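You operate a simulated robot arm through the tools that you are given. There is no shell and no other tool.

You run a simulated two-armed robot. Do the job below in one go: nothing can be reset, and whatever is moved stays where it is left.

TASK
Level the green lamp's tilted shade by the spirit level.
Fine: lay the level on the cap, slacken the round finial, press the high side till the bubble is between the lines, tighten the finial; the level stays on the cap.

Only the result counts: the job must be done as asked and must still hold three seconds after the hand-in. Knocking over, shifting, dropping, spilling or breaking anything else fails it. Lids that push on must go on centred and level and be pressed home; caps that screw on are set level and turned clockwise until they are tight.

THE ROBOT
Two 7-joint arms with two-finger grippers on one trunk that stands fixed in place. Base frame: the origin is at the foot of the trunk, x ahead of it, y to its left, z up. Readings come in cm, degrees, newtons and seconds.
The left shoulder is at [6, 12.3, 102], the right one opposite. With the tool pointing down near the work surface each hand reaches from about 32 to 78 cm from the base axis, measured 20 degrees to its own side. Payload 1.47 kg a hand.
The TCP of each hand is the grasp point between the finger pads, 1.6 cm short of the fingertips. In the tool frame z runs along the fingers and y along their closing line. The gripper opens to 8.7 cm; its body begins 5.5 cm behind the TCP.
Orientation is that of the tool frame in the base frame, as a unit quaternion [x, y, z, w]. With the fingers straight down and closing along the base's y, the tool's x points along the base's -x, its y along +y and its z along -z.

THE INTERFACE
- The arms move only by the tool nudge_tool. It takes "left_plan", "right_plan" or both (then of equal length, played together; a hand with none holds still); each is a list of rows, each an object of numbers (a shift or turn left out is 0, a gripper value left out holds the last): "x", "y", "z": the shift along the base's x, y, z in cm; "rx", "ry", "rz": the turn, a rotation vector about the base's x, y, z in degrees; "fingers": the finger opening in cm, from 0 to 8.7. In form: [{"x": .., "y": .., "z": .., "rx": .., "ry": .., "rz": .., "fingers": ..}, ...]. A call has 1 to 20 rows; each row shifts and turns the commanded pose from where the row before left it. Each row takes 0.2 s and may step no farther than 5 cm and 8.6 degrees from the row before; otherwise, or with a gripper value out of range, the whole call is refused. A pose out of reach is approached as far as the arm can. The call stops where the force on the tool passes 40 N (or 10 N more than at its start, if that is more) or the arm is blocked; 0.2 s more then pass. The fingers move at their own pace (about 15.3 cm/s each) and stop on an object; they squeeze with about 28 N. The grip force told is the motor's: it shows also when the fingers shut on nothing. Time passes only in rows, and 0.2 s behind the last, so rows that do not move let the fingers close. The reply holds the time, the measured pose of the TCP, the force on the tool along the base axes, the opening and the grip force, in the units named above and with some noise, with the torque about the TCP (base axes, N m) and any sound that the robot's microphone picked up, and new pictures: "views" is both (left out), scene, wrist or none (wrist: the cameras of the hands that moved).
- Cameras (640 x 400 px; columns grow to the right, rows downward): "scene" is now at [9.7, -2.65, 160.17]; the picture's right is [-0.27, -0.96, 0.00], its down [-0.50, 0.14, -0.86] and it looks along [0.83, -0.23, -0.52] (base axes); focal length 283 px, centre (320, 200). "left" rides on the left gripper at [7.3, -1.2, -9] in its tool frame; the picture's right is [0.16, 0.99, 0.00], its down [-0.72, 0.12, -0.68] and it looks along [-0.67, 0.11, 0.73] (tool axes); focal length 247 px, centre (320, 200). "right" rides on the right gripper at [7.3, 1.2, -9] in its tool frame; the picture's right is [-0.16, 0.99, 0.00], its down [-0.72, -0.12, -0.68] and it looks along [-0.67, -0.11, 0.73] (tool axes); focal length 247 px, centre (320, 200). There is no depth. A picture from a camera that has moved, and an enlarged one, comes with that camera's place and axes in the base frame and with its lens.
- slide_trunk(by): moves the trunk up (or, below 0, down) by that many cm; the arms and the scene camera ride with it, the base frame stays. It gives what a move gives, with no picture.
- pan_tilt(pan, tilt): turns the head with the scene camera to pan (to the left, within 120 degrees either way) and tilt (down, from -29 to 69), counted from straight ahead of the robot. It gives what a move gives, and a new picture of the scene camera.
- enlarge(camera, box): a new picture of the part [left, top, right, bottom] of that camera's present view, enlarged. It takes no simulated time.
- sign_off(): hands the job in; it is judged then, once.

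Places have to be worked out from the pictures, the camera data and where the tool is seen. Open the grippers and draw the arms clear of the work before you hand the job in, unless the task says otherwise.

The tools are called after "Emit:" as name(argument=value, ...) on one line, values as JSON. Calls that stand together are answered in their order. nudge_tool: Moves the arms, as the interface text tells. Its arguments: {"type":"object","properties":{"left_plan":{"type":"array"},"right_plan":{"type":"array"},"views":{"type":"string","enum":["both","scene","wrist","none"]}},"required":[]} The other tools are called the same way: slide_trunk (by) moves the trunk up or down; pan_tilt (pan, tilt) turns the head that bears the scene camera; enlarge (camera, box) takes an enlarged picture of a part of a camera's view; sign_off () hands the job in.

At the start:

```text
t: 0.0
left_tcp_pos: [45.28, 10.51, 143.32]
left_tcp_rot: [0.0, 1.0, 0.0, 0.001]
left_contact_force: [-0.2, -0.4, 0.3]
left_torque: [-0.02, 0.0, 0.02]
left_width: 8.67
left_finger_force: 0.0
right_tcp_pos: [36.5, -28.73, 143.33]
right_tcp_rot: [0.0, 1.0, 0.0, 0.0]
right_contact_force: [0.1, 0.0, -1.0]
right_torque: [-0.02, -0.04, 0.02]
right_width: 8.72
right_finger_force: 0.0
trunk travel left (down, up): [-17.5, 5.5]
head pan, tilt (commanded): [-15.4, 31.1]
```

scene: 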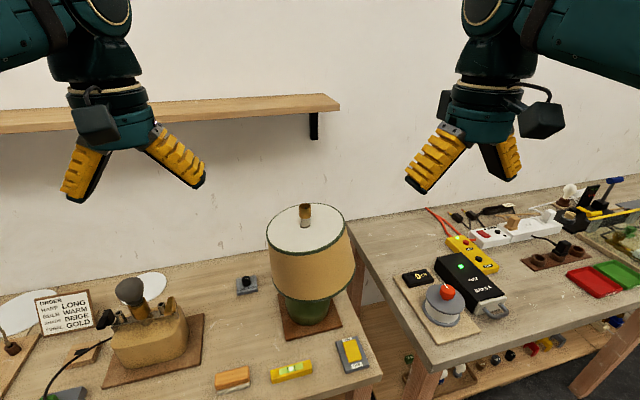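
right: 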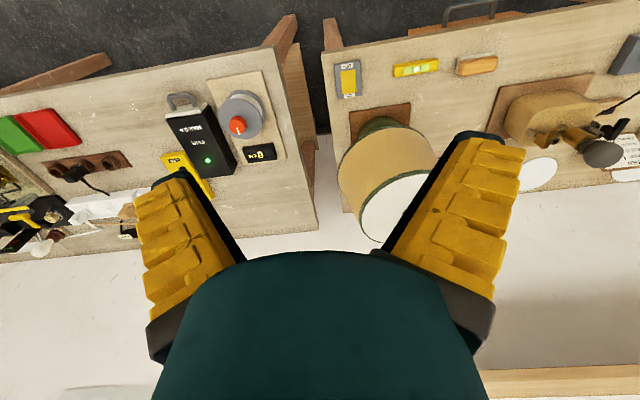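
left: 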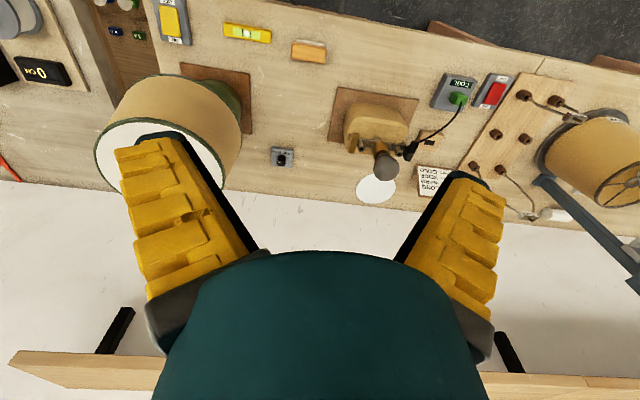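

The green lamp stands near the middle with a tilted cap and a brass finial; the yellow spirit level lies in front of it. I take enlarged pictures first.

Emit:
enlarge(camera="scene", box=[240, 190, 380, 350])

Emit:
enlarge(camera="scene", box=[200, 320, 380, 400])

Emit:
enlarge(camera="left", box=[80, 0, 340, 200])

Emit:
enlarge(camera="right", box=[320, 40, 520, 240])

```text
2.50 times, centred on (310, 270) of scene
camera zoom: at [9.7, -2.65, 160.17], right [-0.27, -0.96, 0.0], down [-0.5, 0.14, -0.86], along [0.83, -0.23, -0.52], focal length 707 px, centre (345, 25)
```

zoom: 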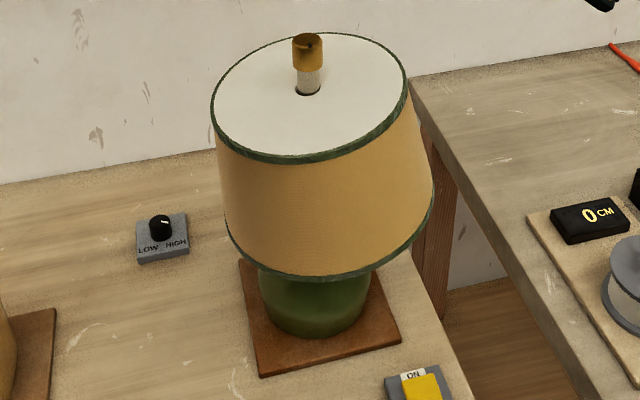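

```text
3.56 times, centred on (290, 360) of scene
camera zoom: at [9.7, -2.65, 160.17], right [-0.27, -0.96, 0.0], down [-0.5, 0.14, -0.86], along [0.83, -0.23, -0.52], focal length 1006 px, centre (427, -369)
```

zoom: 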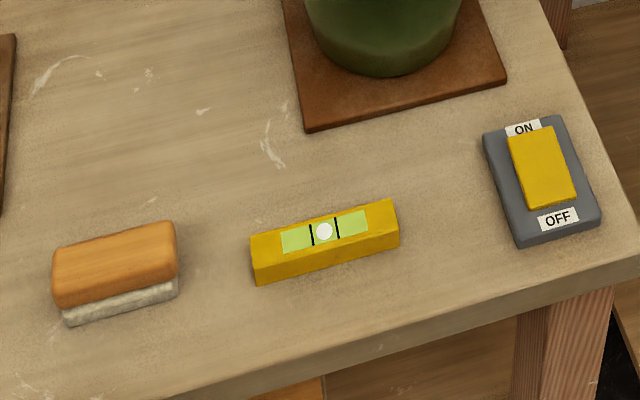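

```text
2.00 times, centred on (210, 100) of left
camera zoom: at [37.97, 9.37, 152.28], right [-0.16, 0.99, 0.0], down [0.72, 0.12, 0.68], along [0.67, 0.11, -0.73], focal length 494 px, centre (540, 400)
```

zoom: 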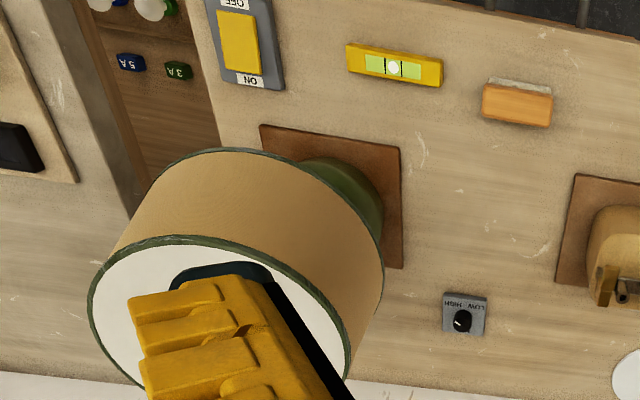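

```text
2.00 times, centred on (420, 140) of right
camera zoom: at [29.24, -27.71, 152.33], right [0.16, 0.99, 0.0], down [0.72, -0.12, 0.68], along [0.67, -0.11, -0.73], focal length 494 px, centre (120, 320)
```

zoom: 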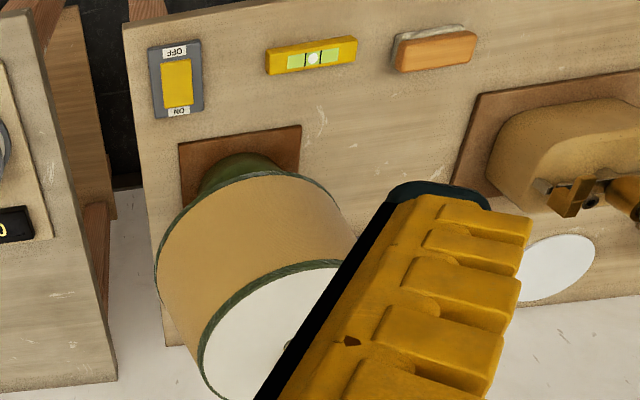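

The level lies at about (52, -6.3, 81) and the lamp cap is near (67, -15, 116). I move the right hand in line with the lamp so its camera sees the cap between the fingers, and move the left hand aside.

Emit:
nudge_tool(right_plan=[{"y": 4.6}, {"y": 4.6}, {"y": 4.5}, {}], left_plan=[{"y": 4}, {"y": 4}, {"y": 4}, {"y": 3}], views="both")

```text
t: 1.0
left_tcp_pos: [45.2, 25.65, 143.28]
left_tcp_rot: [0.0, 1.0, 0.0, 0.0]
left_contact_force: [-1.2, 0.4, 0.4]
left_torque: [0.01, -0.03, -0.02]
left_width: 8.72
left_finger_force: 0.1
right_tcp_pos: [36.56, -15.24, 143.42]
right_tcp_rot: [0.0, 1.0, 0.0, 0.0]
right_contact_force: [-0.8, 0.6, -0.3]
right_torque: [-0.02, -0.02, 0.03]
right_width: 8.73
right_finger_force: 0.2
trunk travel left (down, up): [-17.5, 5.5]
head pan, tilt (commanded): [-15.4, 31.1]
camera scene: at [9.66, -2.73, 160.17], right [-0.27, -0.96, 0.0], down [-0.5, 0.14, -0.86], along [0.83, -0.23, -0.52], focal length 283 px, centre (320, 200)
camera right: at [29.3, -14.18, 152.37], right [0.16, 0.99, 0.0], down [0.72, -0.12, 0.68], along [0.67, -0.11, -0.73], focal length 247 px, centre (320, 200)
camera left: at [37.9, 24.37, 152.29], right [-0.16, 0.99, 0.0], down [0.72, 0.11, 0.68], along [0.67, 0.11, -0.73], focal length 247 px, centre (320, 200)
```

scene: 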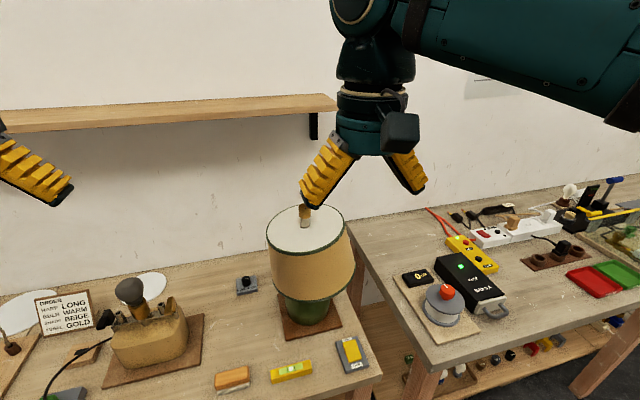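
right: 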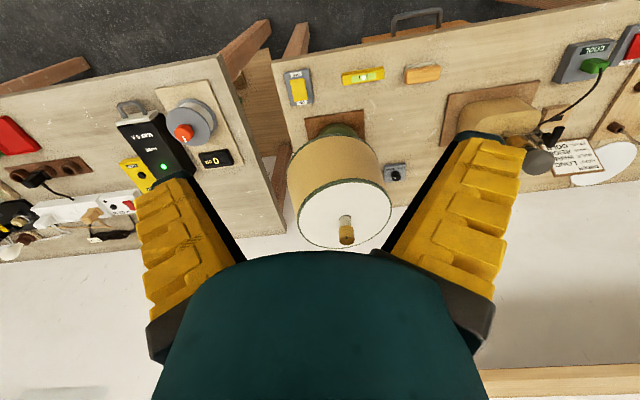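
left: 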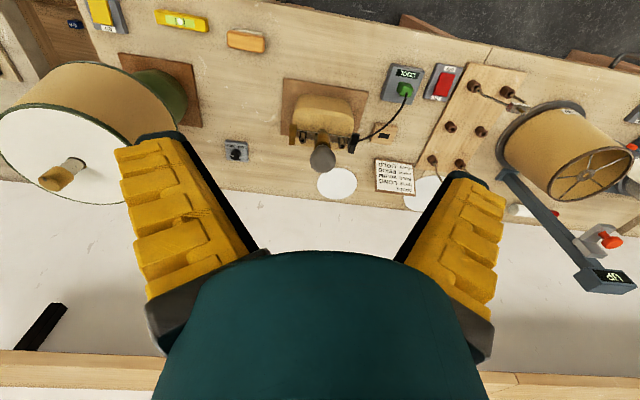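

Now I zoom the right, left and scene views of the cap to triangulate the rim, finial and the tilt.

Emit:
enlarge(camera="right", box=[280, 160, 408, 260])

Emit:
enlarge(camera="left", box=[0, 60, 192, 220])

Emit:
enlarge(camera="scene", box=[250, 190, 378, 270])

Emit:
enlarge(camera="right", box=[272, 50, 472, 150])

```text
4.00 times, centred on (344, 210) of right
camera zoom: at [29.3, -14.18, 152.37], right [0.16, 0.99, 0.0], down [0.72, -0.12, 0.68], along [0.67, -0.11, -0.73], focal length 988 px, centre (224, 160)
```

zoom: 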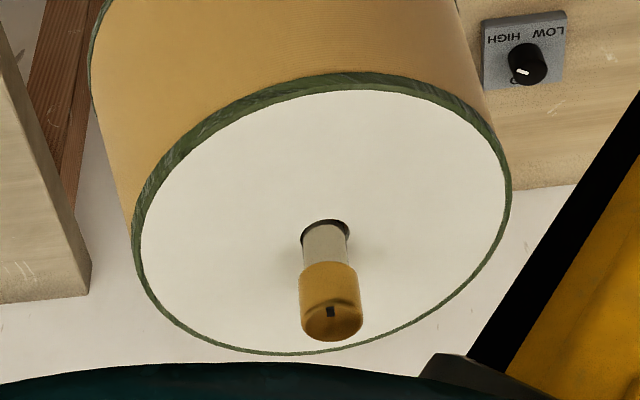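

```text
2.50 times, centred on (96, 140) of left
camera zoom: at [37.9, 24.37, 152.29], right [-0.16, 0.99, 0.0], down [0.72, 0.11, 0.68], along [0.67, 0.11, -0.73], focal length 617 px, centre (880, 350)
```

zoom: 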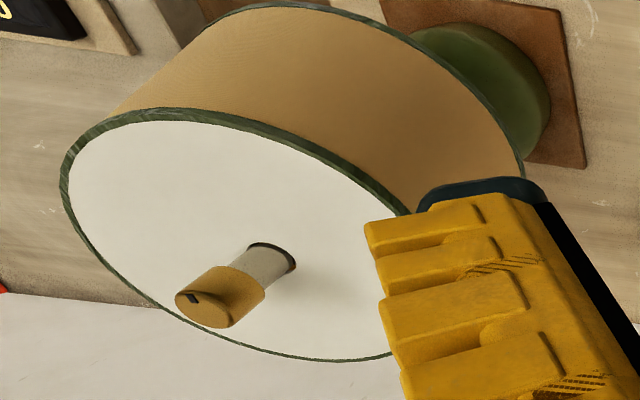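

```text
5.00 times, centred on (314, 230) of scene
camera zoom: at [9.66, -2.73, 160.17], right [-0.27, -0.96, 0.0], down [-0.5, 0.14, -0.86], along [0.83, -0.23, -0.52], focal length 1414 px, centre (350, 50)
```

zoom: 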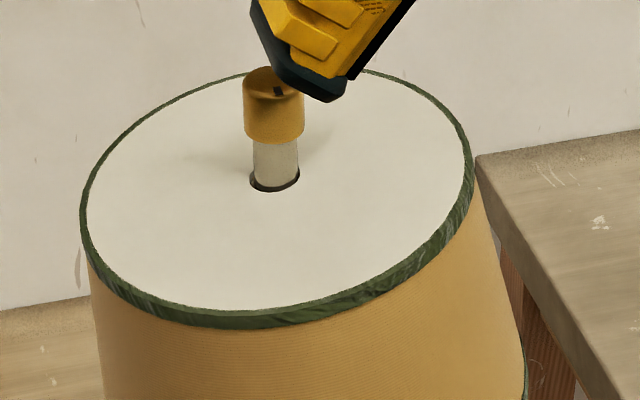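

```text
3.20 times, centred on (372, 100) of right
camera zoom: at [29.3, -14.18, 152.37], right [0.16, 0.99, 0.0], down [0.72, -0.12, 0.68], along [0.67, -0.11, -0.73], focal length 790 px, centre (154, 520)
```

zoom: 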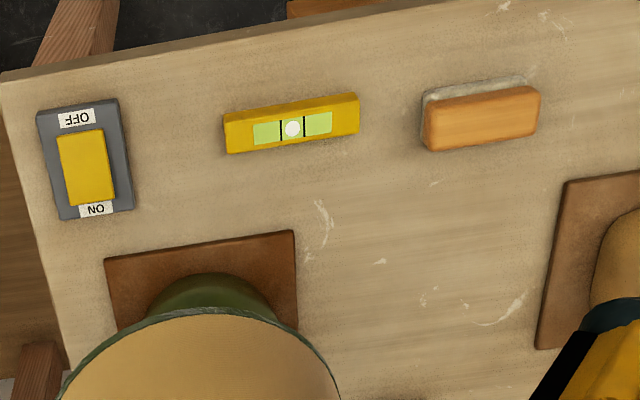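

The finial's hole is at about (70.4, -15.4, 114.6) and its top at z≈120.8, with an index mark on it. To find the tilt direction I bring both hand cameras lower for near edge-on views: the right from the front, the left from the +y side.

Emit:
nudge_tool(right_plan=[{"x": 0.84, "z": -4.5, "ry": -6}, {"x": 0.84, "z": -4.5, "ry": -6}, {"x": 0.84, "z": -4.5, "ry": -6}, {"x": 0.84, "z": -4.5, "ry": -6}, {"x": 0.84, "z": -4.5, "ry": -6}, {}, {}, {}, {}, {}, {}, {}, {}, {}, {}], left_plan=[{"x": 1.5, "y": -1, "z": -2, "rz": -7.6}, {"x": 1.5, "y": -1, "z": -2, "rz": -7.6}, {"x": 1.5, "y": -1, "z": -2, "rz": -7.6}, {"x": 1.5, "y": -1, "z": -2, "rz": -7.6}, {"x": 1.5, "y": -1, "z": -2, "rz": -7.6}, {"x": 1.5, "y": -1, "z": -2, "rz": -7.6}, {"x": 1.5, "y": -1, "z": -2, "rz": -7.6}, {"x": 1.5, "y": -1, "z": -2, "rz": -7.6}, {"x": 1.5, "y": -1, "z": -2, "rz": -7.6}, {"x": 1.5, "y": -1, "z": -2, "rz": -7.6}, {"x": 1.5, "y": -1, "z": -2, "rz": -7.6}, {"rx": -7.5}, {"rx": -7.5}, {"rx": -7.5}, {"rx": -7.5}], views="both")

```text
t: 4.2
left_tcp_pos: [61.96, 14.55, 121.31]
left_tcp_rot: [0.644, 0.72, -0.194, 0.173]
left_contact_force: [-0.7, 0.8, 0.2]
left_torque: [-0.02, 0.02, 0.01]
left_width: 8.71
left_finger_force: 0.1
right_tcp_pos: [40.78, -15.06, 120.75]
right_tcp_rot: [0.0, 0.966, -0.001, 0.258]
right_contact_force: [-1.0, -0.1, -0.5]
right_torque: [0.02, -0.01, 0.01]
right_width: 8.7
right_finger_force: 0.1
trunk travel left (down, up): [-17.5, 5.5]
head pan, tilt (commanded): [-15.4, 31.1]
camera scene: at [9.74, -2.61, 160.16], right [-0.27, -0.96, 0.0], down [-0.5, 0.14, -0.86], along [0.83, -0.23, -0.52], focal length 283 px, centre (320, 200)
camera right: at [30.03, -13.99, 124.95], right [0.14, 0.99, 0.08], down [0.29, -0.12, 0.95], along [0.95, -0.11, -0.3], focal length 247 px, centre (320, 200)
camera left: at [59.81, 25.17, 125.5], right [0.96, 0.23, -0.13], down [0.2, -0.27, 0.94], along [0.18, -0.93, -0.3], focal length 247 px, centre (320, 200)
```

scene: 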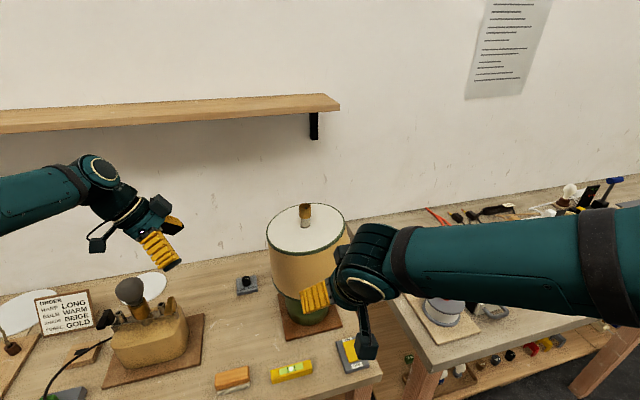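
right: 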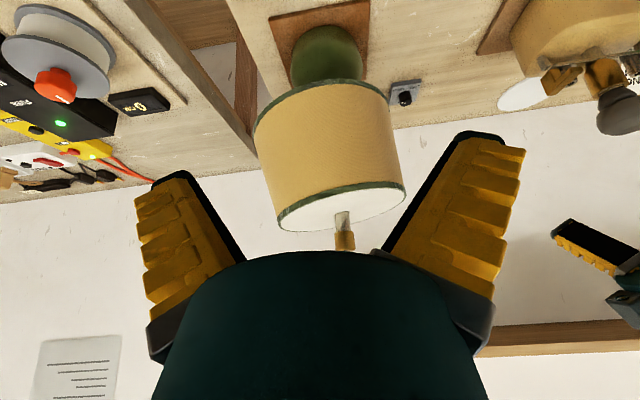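
left: 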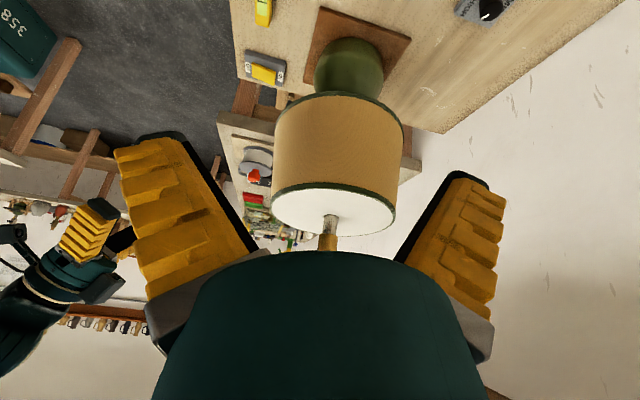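

Both cameras now look across the cap. I enlarge them for careful rim measurements.

Emit:
enlarge(camera="right", box=[260, 150, 420, 250])

Emit:
enlarge(camera="left", box=[256, 160, 416, 260])

Emit:
enlarge(camera="scene", box=[258, 195, 354, 255])

```text
4.00 times, centred on (340, 200) of right
camera zoom: at [30.03, -13.99, 124.95], right [0.14, 0.99, 0.08], down [0.29, -0.12, 0.95], along [0.95, -0.11, -0.3], focal length 988 px, centre (240, 200)
```

zoom: 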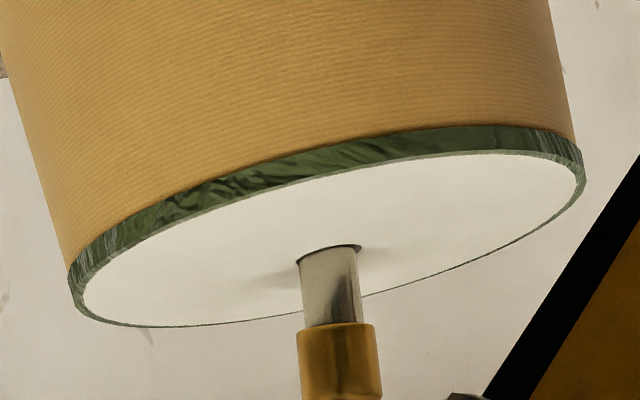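

```text
4.00 times, centred on (336, 210) of left
camera zoom: at [59.81, 25.17, 125.5], right [0.96, 0.23, -0.13], down [0.2, -0.27, 0.94], along [0.18, -0.93, -0.3], focal length 988 px, centre (256, 160)
```

zoom: 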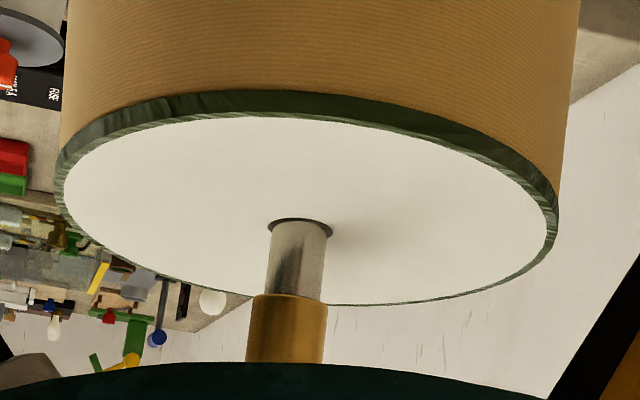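

```text
6.67 times, centred on (306, 225) of scene
camera zoom: at [9.74, -2.61, 160.16], right [-0.27, -0.96, 0.0], down [-0.5, 0.14, -0.86], along [0.83, -0.23, -0.52], focal length 1886 px, centre (413, 33)
```

zoom: 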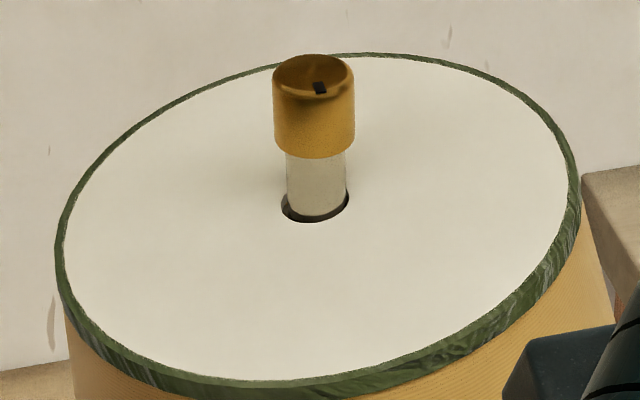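

The cap is high on its -y side by about 7–8°, and nearly flat along x, so the level belongs along y (it already lies along y, centre about (52.4, -6.3)). I raise the trunk for reach on the tall lamp, then take a close look at the level.

Emit:
slide_trunk(by=5.5)

Emit:
enlarge(camera="scene", box=[256, 350, 336, 400])

```text
t: 5.2
left_tcp_pos: [61.81, 14.53, 126.77]
left_tcp_rot: [0.644, 0.72, -0.193, 0.173]
left_contact_force: [-0.9, -0.1, 0.3]
left_torque: [0.01, 0.03, 0.02]
left_width: 8.7
left_finger_force: 0.2
right_tcp_pos: [40.74, -15.07, 126.24]
right_tcp_rot: [0.0, 0.966, 0.0, 0.259]
right_contact_force: [0.0, -0.5, 0.0]
right_torque: [-0.01, 0.03, -0.01]
right_width: 8.71
right_finger_force: 0.0
trunk travel left (down, up): [-23.0, 0.0]
head pan, tilt (commanded): [-15.4, 31.1]
```

```text
8.00 times, centred on (296, 375) of scene
camera zoom: at [9.72, -2.65, 165.65], right [-0.27, -0.96, 0.0], down [-0.5, 0.14, -0.86], along [0.83, -0.23, -0.52], focal length 2263 px, centre (512, -1200)
```

zoom: 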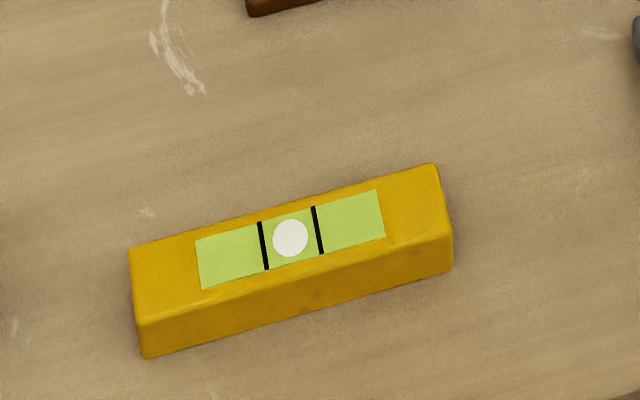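

The level is about 11 × 2.6 × 2.2 cm, its top near z≈81. I bring the right hand upright, yawed 90° so that the fingers close across the level (along x), above and short of it; the left hand backs off.

Emit:
nudge_tool(right_plan=[{"ry": 7.5, "x": 0.5, "y": 0.7}, {"ry": 7.5, "x": 0.5, "y": 0.7}, {"ry": 7.5, "x": 0.5, "y": 0.7}, {"ry": 7.5, "x": 0.5, "y": 0.7}, {"rz": 8.2, "y": 0.7}, {"rz": 8.2, "y": 0.7}, {"rz": 8.2, "y": 0.7, "z": -2}, {"rz": 8.2, "y": 0.7, "z": -2}, {"rz": 8.2, "y": 0.7, "z": -2}, {"rz": 8.2, "y": 0.7, "z": -2}, {"rz": 8.2, "y": 0.7, "z": -2}, {"rz": 8.2, "y": 0.7, "z": -2}, {"rz": 8.2, "y": 0.5, "z": -2}, {"rz": 8.2, "z": -2}, {"rz": 8, "z": -2, "fingers": 5}, {}], left_plan=[{"y": 2, "x": -1}, {"y": 2, "x": -1}, {"y": 2, "x": -1}, {"y": 2, "x": -1}, {}, {}, {}, {}, {}, {}, {}, {}, {}, {}, {}, {}], views="both")

```text
t: 8.6
left_tcp_pos: [57.65, 22.43, 126.73]
left_tcp_rot: [0.644, 0.72, -0.193, 0.172]
left_contact_force: [0.0, 0.4, 0.4]
left_torque: [0.0, -0.01, -0.01]
left_width: 8.71
left_finger_force: 0.0
right_tcp_pos: [42.65, -6.16, 108.25]
right_tcp_rot: [0.708, -0.706, 0.0, 0.0]
right_contact_force: [-0.2, -0.5, 0.0]
right_torque: [-0.01, 0.01, -0.01]
right_width: 5.51
right_finger_force: 4.8
trunk travel left (down, up): [-23.0, 0.0]
head pan, tilt (commanded): [-15.4, 31.1]
camera scene: at [9.65, -2.65, 165.67], right [-0.27, -0.96, 0.0], down [-0.5, 0.14, -0.86], along [0.83, -0.23, -0.52], focal length 283 px, centre (320, 200)
camera right: at [41.56, -13.48, 117.31], right [-0.99, 0.16, 0.0], down [0.11, 0.72, 0.68], along [0.11, 0.67, -0.73], focal length 247 px, centre (320, 200)
camera left: at [55.7, 33.05, 131.02], right [0.96, 0.23, -0.13], down [0.2, -0.27, 0.94], along [0.18, -0.93, -0.31], focal length 247 px, centre (320, 200)
```

scene: 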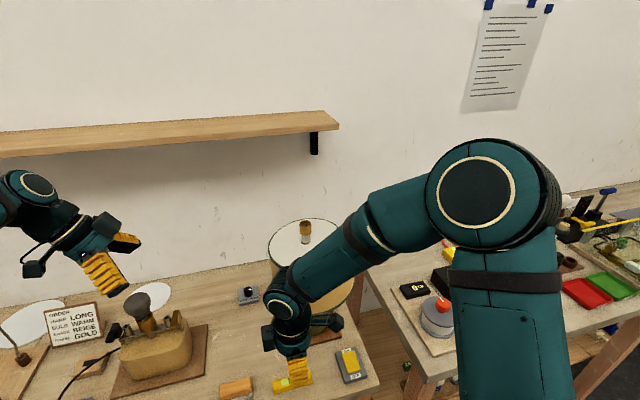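
right: 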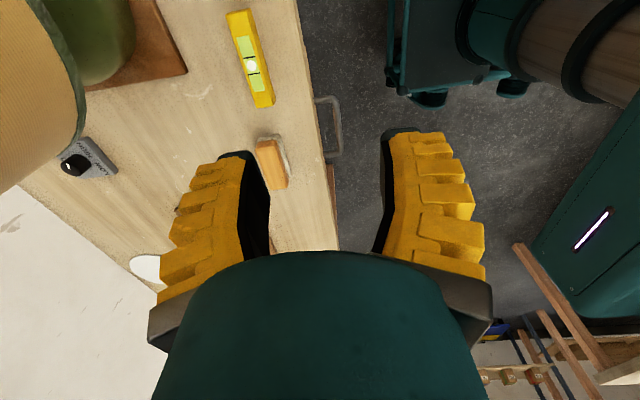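
left: 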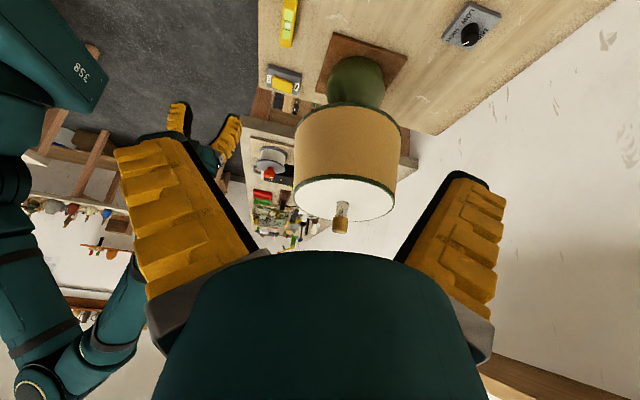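

The level's centre triangulates to (52.4, -6.1), top z≈81.0. I move over it and down to just above it, then check the alignment.

Emit:
nudge_tool(right_plan=[{"x": 2.5, "z": -3}, {"x": 2.5, "z": -3}, {"x": 2.5, "z": -3}, {"x": 2.2, "z": -3}, {"z": -4}, {"z": -4}, {"z": -3.5}, {}], views="both")

```text
t: 10.4
left_tcp_pos: [57.72, 22.4, 126.76]
left_tcp_rot: [0.644, 0.72, -0.193, 0.173]
left_contact_force: [0.1, 0.4, 0.7]
left_torque: [0.0, 0.01, 0.02]
left_width: 8.71
left_finger_force: 0.1
right_tcp_pos: [52.56, -6.06, 84.69]
right_tcp_rot: [-0.707, 0.707, 0.0, 0.0]
right_contact_force: [-0.6, 0.2, 0.1]
right_torque: [0.03, 0.05, -0.05]
right_width: 5.53
right_finger_force: 3.7
trunk travel left (down, up): [-23.0, 0.0]
head pan, tilt (commanded): [-15.4, 31.1]
camera scene: at [9.65, -2.66, 165.67], right [-0.27, -0.96, 0.0], down [-0.5, 0.14, -0.86], along [0.83, -0.23, -0.52], focal length 283 px, centre (320, 200)
camera right: at [51.36, -13.5, 93.75], right [-0.99, 0.16, 0.0], down [0.12, 0.72, 0.68], along [0.11, 0.67, -0.73], focal length 247 px, centre (320, 200)
```

scene: 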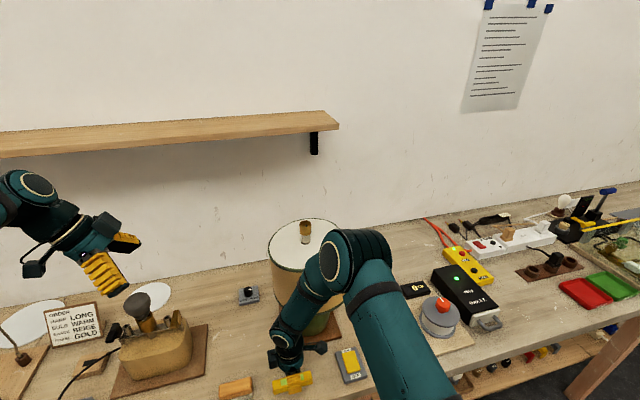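
right: 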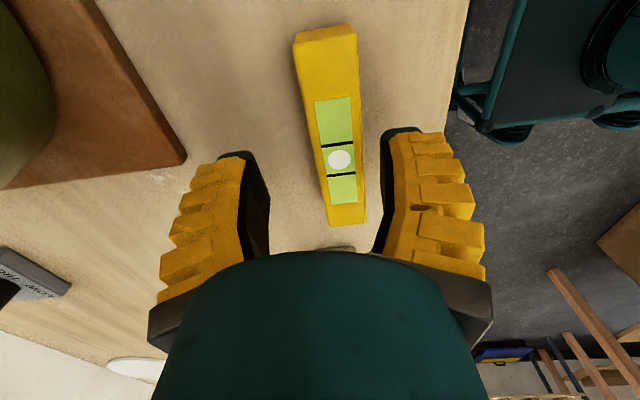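

The hand is over the level; I zoom in the wrist picture to check the centring in x before lowering.

Emit:
enlarge(camera="right", box=[200, 10, 440, 260])

Emit:
enlarge(camera="scene", box=[250, 310, 394, 400])

```text
1.60 times, centred on (320, 135) of right
camera zoom: at [51.36, -13.5, 93.75], right [-0.99, 0.16, 0.0], down [0.12, 0.72, 0.68], along [0.11, 0.67, -0.73], focal length 395 px, centre (320, 304)
```

zoom: 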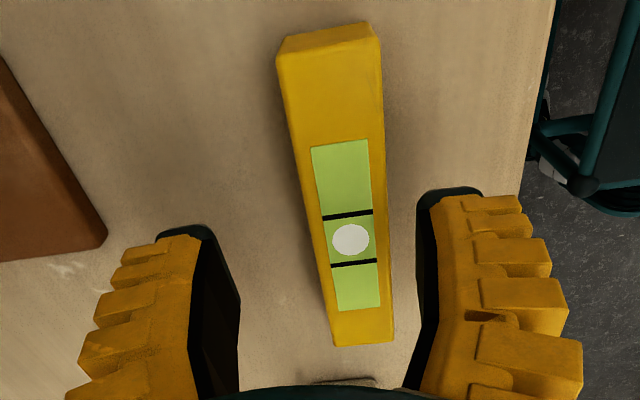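

```text
4.44 times, centred on (322, 355) of scene
camera zoom: at [9.65, -2.66, 165.67], right [-0.27, -0.96, 0.0], down [-0.5, 0.14, -0.86], along [0.83, -0.23, -0.52], focal length 1257 px, centre (311, -489)
```

zoom: 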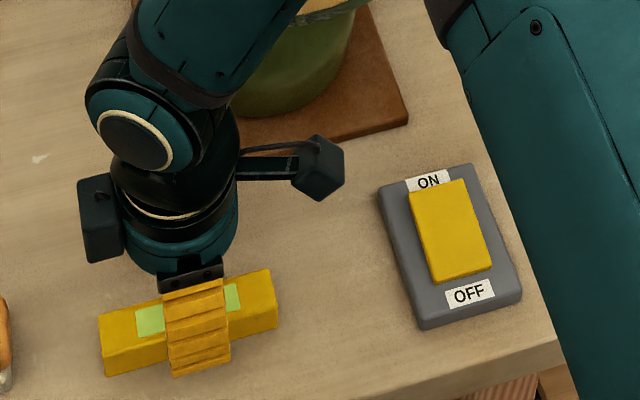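

Comparing the two wrist heights, the level's top is at z≈82.9 and its centre at (51.6, -6.2). I shift -1 cm in x, lower to z≈82.9 and close on it.

Emit:
nudge_tool(right_plan=[{"x": -0.95, "y": -0.15}, {"z": -0.9}, {"z": -0.9}, {}], views="wrist")

```text
t: 11.4
left_tcp_pos: [57.81, 22.42, 126.77]
left_tcp_rot: [0.643, 0.721, -0.193, 0.173]
left_contact_force: [-0.4, -0.1, 0.0]
left_torque: [0.02, 0.03, 0.0]
left_width: 8.7
left_finger_force: 0.0
right_tcp_pos: [51.45, -6.4, 83.0]
right_tcp_rot: [-0.707, 0.707, 0.0, 0.0]
right_contact_force: [-0.5, -0.6, 0.3]
right_torque: [-0.01, -0.03, -0.01]
right_width: 5.53
right_finger_force: 3.7
trunk travel left (down, up): [-23.0, 0.0]
head pan, tilt (commanded): [-15.4, 31.1]
camera right: at [50.38, -13.71, 92.01], right [-0.99, 0.16, 0.0], down [0.12, 0.72, 0.68], along [0.11, 0.67, -0.73], focal length 247 px, centre (320, 200)
```

right: 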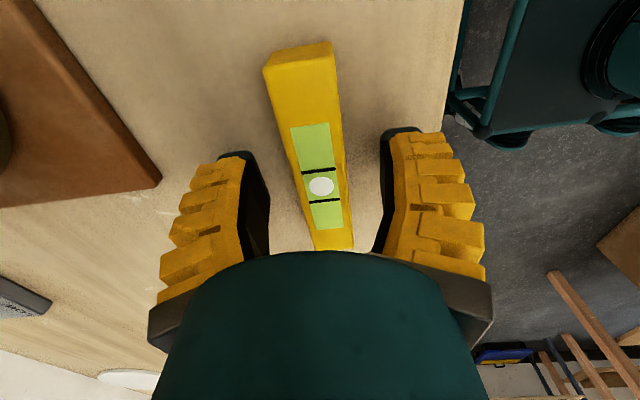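

The bubble sits exactly at the TCP projection, so the hand is centred at the level's top. I lower slightly and close.

Emit:
nudge_tool(right_plan=[{"z": -0.3}, {"fingers": 2}, {"fingers": 1}, {"fingers": 0}, {}, {}], views="wrist")

```text
t: 12.8
left_tcp_pos: [57.83, 22.51, 126.75]
left_tcp_rot: [0.644, 0.72, -0.193, 0.173]
left_contact_force: [1.0, 1.2, 0.2]
left_torque: [0.0, 0.02, -0.01]
left_width: 8.69
left_finger_force: 0.1
right_tcp_pos: [51.43, -6.3, 82.73]
right_tcp_rot: [0.707, -0.707, 0.001, 0.0]
right_contact_force: [1.3, -0.7, 13.6]
right_torque: [0.0, 0.01, 0.02]
right_width: 2.1
right_finger_force: 27.8
trunk travel left (down, up): [-23.0, 0.0]
head pan, tilt (commanded): [-15.4, 31.1]
camera right: at [50.35, -13.7, 91.76], right [-0.99, 0.16, 0.0], down [0.11, 0.72, 0.68], along [0.11, 0.67, -0.73], focal length 247 px, centre (320, 200)
```

right: 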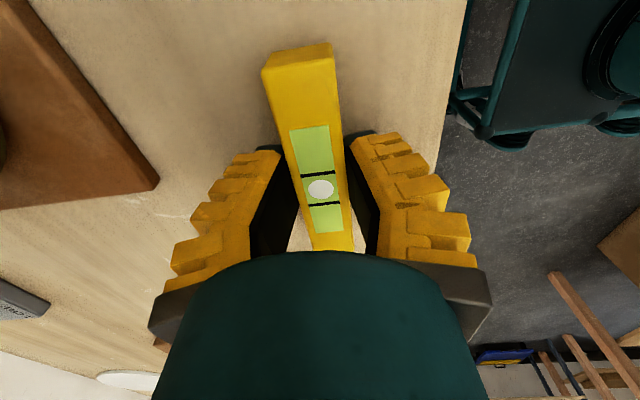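

The level is gripped (2.1 cm opening, 28 N). I lift it straight up in steps and look at it with the other cameras.

Emit:
nudge_tool(right_plan=[{"z": 1}, {"z": 3}, {"z": 4}, {"z": 5}, {"z": 5}, {"z": 5}, {"z": 5}, {"z": 5}, {"z": 5}, {"z": 4}, {}], views="both")

Emit:
enlarge(camera="left", box=[120, 60, 440, 260])

```text
t: 15.2
left_tcp_pos: [57.73, 22.44, 126.68]
left_tcp_rot: [0.644, 0.719, -0.194, 0.173]
left_contact_force: [-0.3, 0.7, 0.1]
left_torque: [0.02, 0.0, 0.0]
left_width: 8.7
left_finger_force: 0.1
right_tcp_pos: [51.61, -6.45, 124.69]
right_tcp_rot: [-0.707, 0.707, 0.0, -0.001]
right_contact_force: [0.4, 0.7, -0.9]
right_torque: [0.0, 0.0, -0.01]
right_width: 1.71
right_finger_force: 28.1
trunk travel left (down, up): [-23.0, 0.0]
head pan, tilt (commanded): [-15.4, 31.1]
camera scene: at [9.75, -2.65, 165.66], right [-0.27, -0.96, 0.0], down [-0.5, 0.14, -0.86], along [0.83, -0.23, -0.52], focal length 283 px, centre (320, 200)
camera right: at [50.44, -13.72, 133.73], right [-0.99, 0.16, 0.0], down [0.12, 0.72, 0.68], along [0.11, 0.67, -0.73], focal length 247 px, centre (320, 200)
```

scene: 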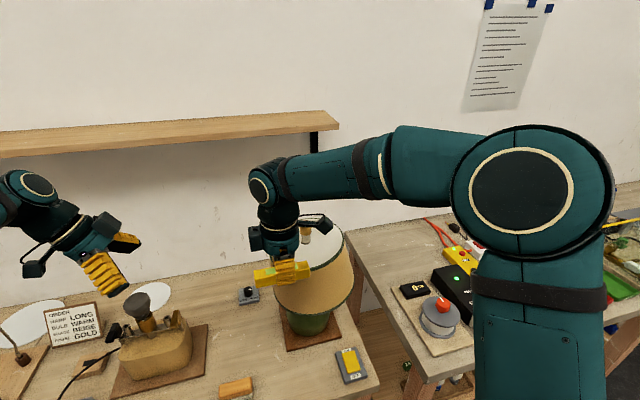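
right: 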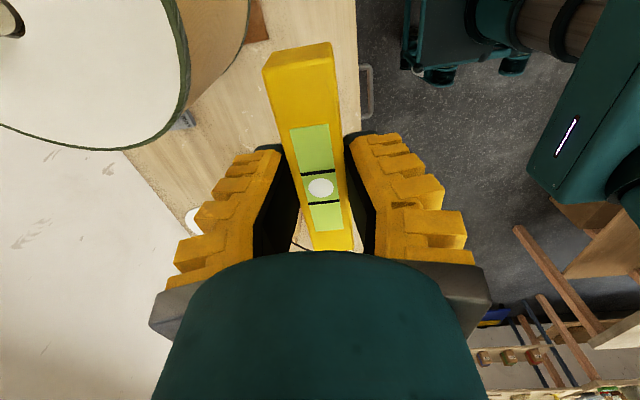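

```text
2.00 times, centred on (280, 160) of left
camera zoom: at [55.78, 33.06, 130.97], right [0.96, 0.23, -0.13], down [0.2, -0.27, 0.94], along [0.18, -0.93, -0.31], focal length 494 px, centre (400, 280)
```

zoom: 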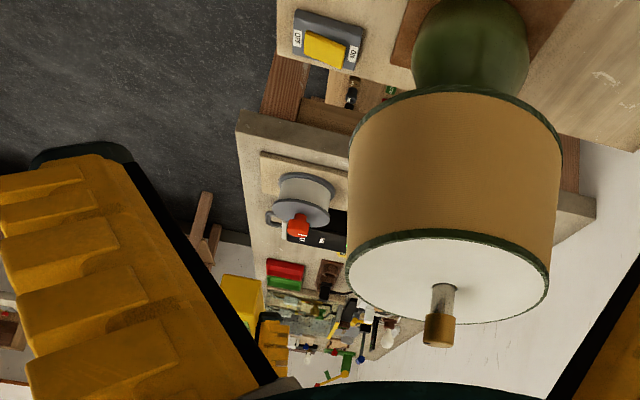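

The level is held flat. I shift the left hand to see the right gripper's profile (finger thickness) face-on, to plan clearance from the finial.

Emit:
nudge_tool(left_plan=[{"x": -4}, {"x": -4}, {"x": -2}, {}], views="wrist")

Emit:
enlarge(camera="left", box=[220, 110, 420, 260])

```text
t: 16.2
left_tcp_pos: [47.78, 22.53, 126.84]
left_tcp_rot: [0.644, 0.72, -0.193, 0.172]
left_contact_force: [0.0, 0.7, -0.4]
left_torque: [-0.01, 0.01, 0.0]
left_width: 8.72
left_finger_force: 0.0
right_tcp_pos: [51.56, -6.38, 124.63]
right_tcp_rot: [0.707, -0.707, -0.001, 0.0]
right_contact_force: [-0.3, 0.2, -0.6]
right_torque: [0.02, -0.01, 0.0]
right_width: 1.72
right_finger_force: 28.1
trunk travel left (down, up): [-23.0, 0.0]
head pan, tilt (commanded): [-15.4, 31.1]
camera left: at [45.77, 33.1, 131.05], right [0.96, 0.23, -0.13], down [0.2, -0.27, 0.94], along [0.18, -0.93, -0.31], focal length 247 px, centre (320, 200)
```

left: 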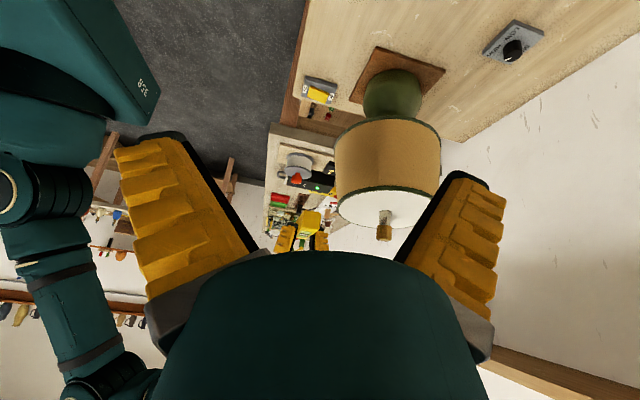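

```text
2.67 times, centred on (320, 185) of left
camera zoom: at [45.77, 33.1, 131.05], right [0.96, 0.23, -0.13], down [0.2, -0.27, 0.94], along [0.18, -0.93, -0.31], focal length 659 px, centre (320, 240)
```

zoom: 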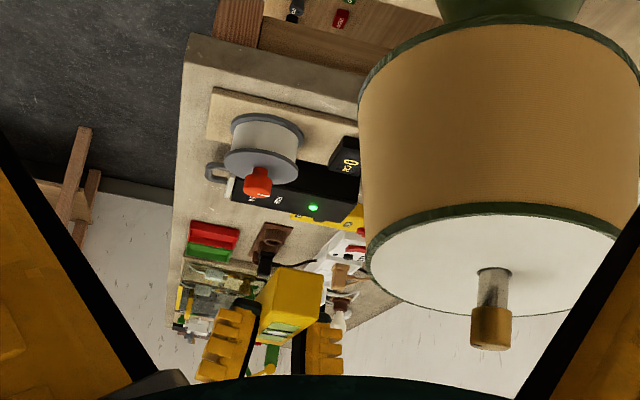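

Finger profile is about 2.3 cm thick, so I place the level at about x≈63.9 (6.4 cm in front of the finial), inside the rim and with finger clearance from the finial. I carry it over, tilting by -8° about x to match the cap, staying above it.

Emit:
nudge_tool(right_plan=[{"x": 3, "y": -2.2}, {"x": 3, "y": -2.2}, {"x": 3, "y": -2.2}, {"x": 3.3, "y": -2.3}, {"rx": -4}, {"rx": -4}, {}], views="both")

Emit:
enlarge(camera="scene", box=[240, 190, 384, 290])

Emit:
enlarge(camera="left", box=[270, 150, 450, 260])

```text
t: 17.8
left_tcp_pos: [47.68, 22.52, 126.83]
left_tcp_rot: [0.644, 0.72, -0.193, 0.173]
left_contact_force: [0.0, -0.2, 0.6]
left_torque: [-0.02, -0.04, -0.03]
left_width: 8.69
left_finger_force: 0.1
right_tcp_pos: [63.69, -15.35, 124.65]
right_tcp_rot: [-0.705, 0.706, -0.05, -0.05]
right_contact_force: [-0.5, -0.4, -1.7]
right_torque: [0.01, -0.01, 0.0]
right_width: 1.71
right_finger_force: 28.1
trunk travel left (down, up): [-23.0, 0.0]
head pan, tilt (commanded): [-15.4, 31.1]
camera scene: at [9.63, -2.64, 165.67], right [-0.27, -0.96, 0.0], down [-0.5, 0.14, -0.86], along [0.83, -0.23, -0.52], focal length 283 px, centre (320, 200)
camera right: at [62.59, -21.31, 134.63], right [-0.99, 0.16, -0.02], down [0.12, 0.81, 0.57], along [0.11, 0.56, -0.82], focal length 247 px, centre (320, 200)
```

scene: 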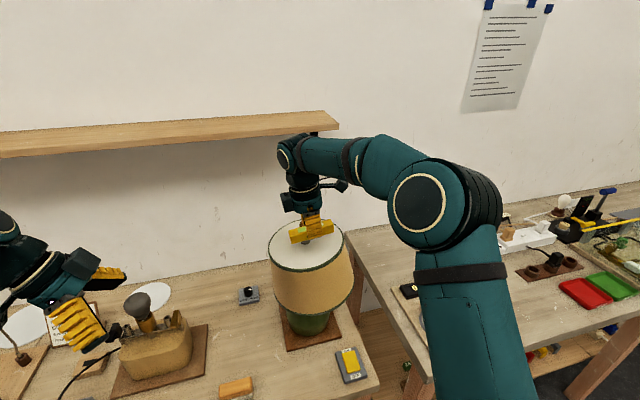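
right: 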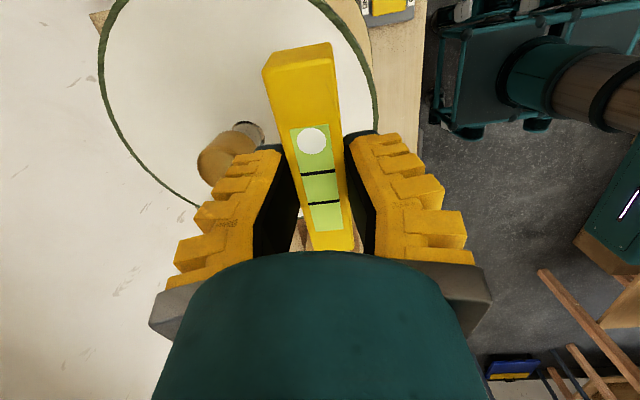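

```text
4.00 times, centred on (312, 240) of scene
camera zoom: at [9.63, -2.64, 165.67], right [-0.27, -0.96, 0.0], down [-0.5, 0.14, -0.86], along [0.83, -0.23, -0.52], focal length 1131 px, centre (352, 40)
```

zoom: 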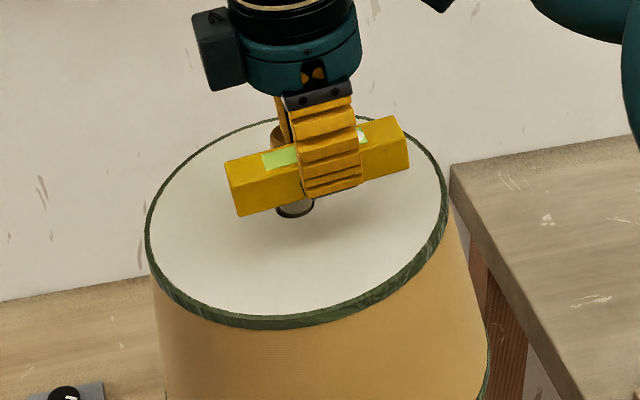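

```text
3.56 times, centred on (360, 205) of left
camera zoom: at [45.7, 33.1, 131.1], right [0.96, 0.23, -0.13], down [0.2, -0.27, 0.94], along [0.18, -0.93, -0.31], focal length 878 px, centre (178, 182)
```

zoom: 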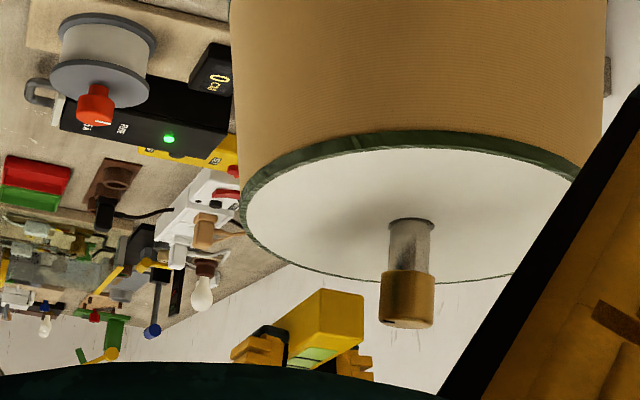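

Alignment looks right: level above the near part of the cap, tilted to match, bubble at the -y (high) end. I lower it part way and check the clearance to the finial.

Emit:
nudge_tool(right_plan=[{"z": -2}, {"z": -2}, {"z": -1.5}, {}], views="both")

Emit:
enlarge(camera="scene", box=[256, 195, 352, 255])

Emit:
enlarge(camera="left", box=[320, 170, 448, 260])

Emit:
enlarge(camera="right", box=[160, 40, 480, 260])

```text
t: 18.8
left_tcp_pos: [47.67, 22.51, 126.8]
left_tcp_rot: [0.644, 0.72, -0.193, 0.173]
left_contact_force: [0.2, 0.0, 0.0]
left_torque: [-0.02, 0.0, 0.03]
left_width: 8.69
left_finger_force: 0.1
right_tcp_pos: [63.83, -15.35, 119.18]
right_tcp_rot: [-0.705, 0.706, -0.049, -0.05]
right_contact_force: [0.3, -0.3, -1.4]
right_torque: [-0.01, -0.01, -0.04]
right_width: 1.72
right_finger_force: 28.2
trunk travel left (down, up): [-23.0, 0.0]
head pan, tilt (commanded): [-15.4, 31.1]
camera scene: at [9.67, -2.63, 165.67], right [-0.27, -0.96, 0.0], down [-0.5, 0.14, -0.86], along [0.83, -0.23, -0.52], focal length 283 px, centre (320, 200)
camera right: at [62.62, -21.36, 129.11], right [-0.99, 0.16, -0.02], down [0.12, 0.81, 0.57], along [0.11, 0.56, -0.82], focal length 247 px, centre (320, 200)
```

scene: 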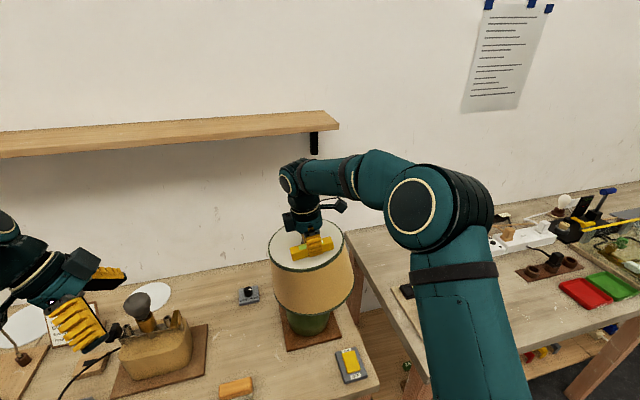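
right: 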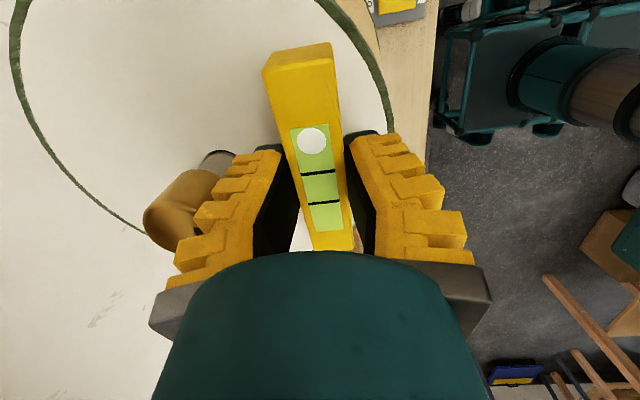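

```text
6.67 times, centred on (304, 225) of scene
camera zoom: at [9.67, -2.63, 165.67], right [-0.27, -0.96, 0.0], down [-0.5, 0.14, -0.86], along [0.83, -0.23, -0.52], focal length 1886 px, centre (427, 33)
```

zoom: 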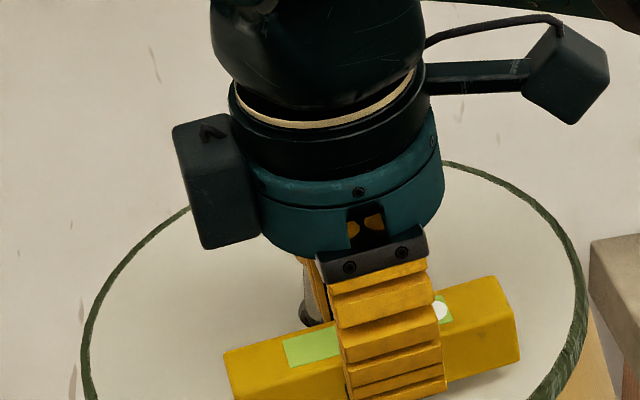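

```text
4.44 times, centred on (384, 215) of left
camera zoom: at [45.73, 33.11, 131.09], right [0.96, 0.23, -0.13], down [0.2, -0.27, 0.94], along [0.18, -0.93, -0.31], focal length 1098 px, centre (36, 133)
```

zoom: 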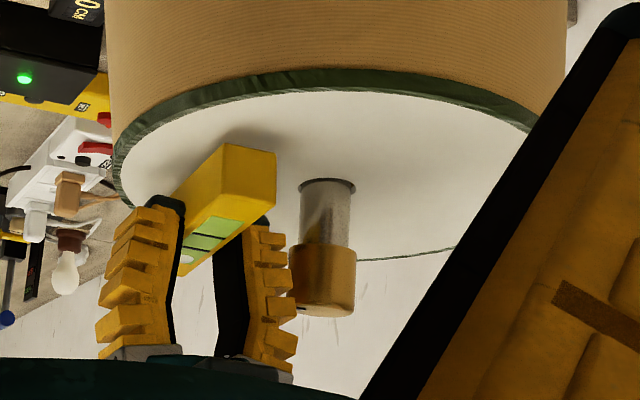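

```text
1.82 times, centred on (320, 150) of right
camera zoom: at [62.62, -21.36, 129.11], right [-0.99, 0.16, -0.02], down [0.12, 0.81, 0.57], along [0.11, 0.56, -0.82], focal length 449 px, centre (320, 291)
```

zoom: 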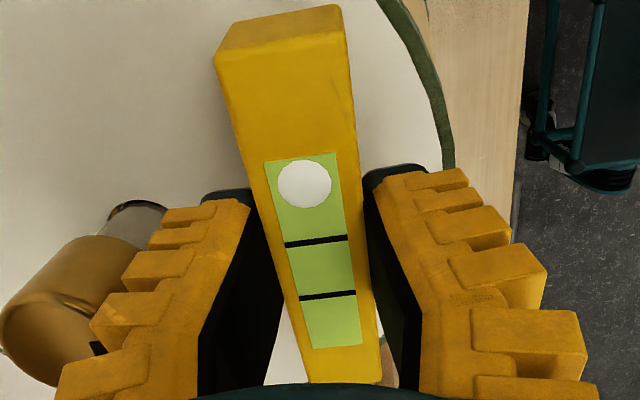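

Clearance between the finger and finial is roughly 0.6 cm with the body passing above it. I lower in small steps and watch the contact force.

Emit:
nudge_tool(right_plan=[{"z": -0.8}, {"z": -0.7}, {}], views="none")

Emit:
enlarge(camera="left", box=[320, 170, 448, 260])

```text
t: 19.6
left_tcp_pos: [47.64, 22.51, 126.97]
left_tcp_rot: [0.644, 0.72, -0.192, 0.172]
left_contact_force: [-0.7, 0.2, 1.0]
left_torque: [0.0, -0.02, -0.02]
left_width: 8.72
left_finger_force: 0.0
right_tcp_pos: [63.8, -15.37, 117.88]
right_tcp_rot: [-0.705, 0.706, -0.05, -0.047]
right_contact_force: [4.2, -1.9, 15.8]
right_torque: [-0.03, -0.04, -0.06]
right_width: 2.22
right_finger_force: 28.1
trunk travel left (down, up): [-23.0, 0.0]
head pan, tilt (commanded): [-15.4, 31.1]
```

```text
4.44 times, centred on (384, 215) of left
camera zoom: at [45.66, 33.1, 131.13], right [0.96, 0.23, -0.13], down [0.2, -0.27, 0.94], along [0.18, -0.93, -0.31], focal length 1098 px, centre (36, 133)
```

zoom: 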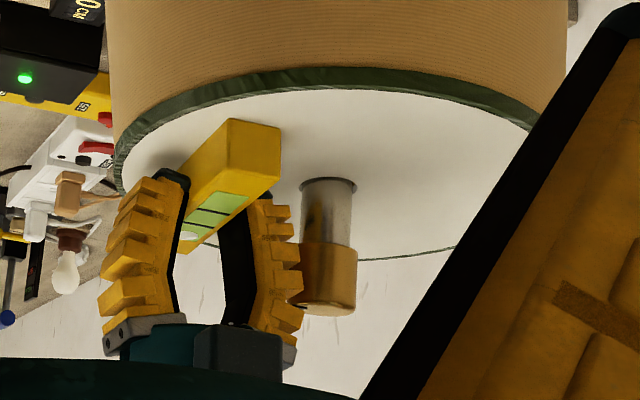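

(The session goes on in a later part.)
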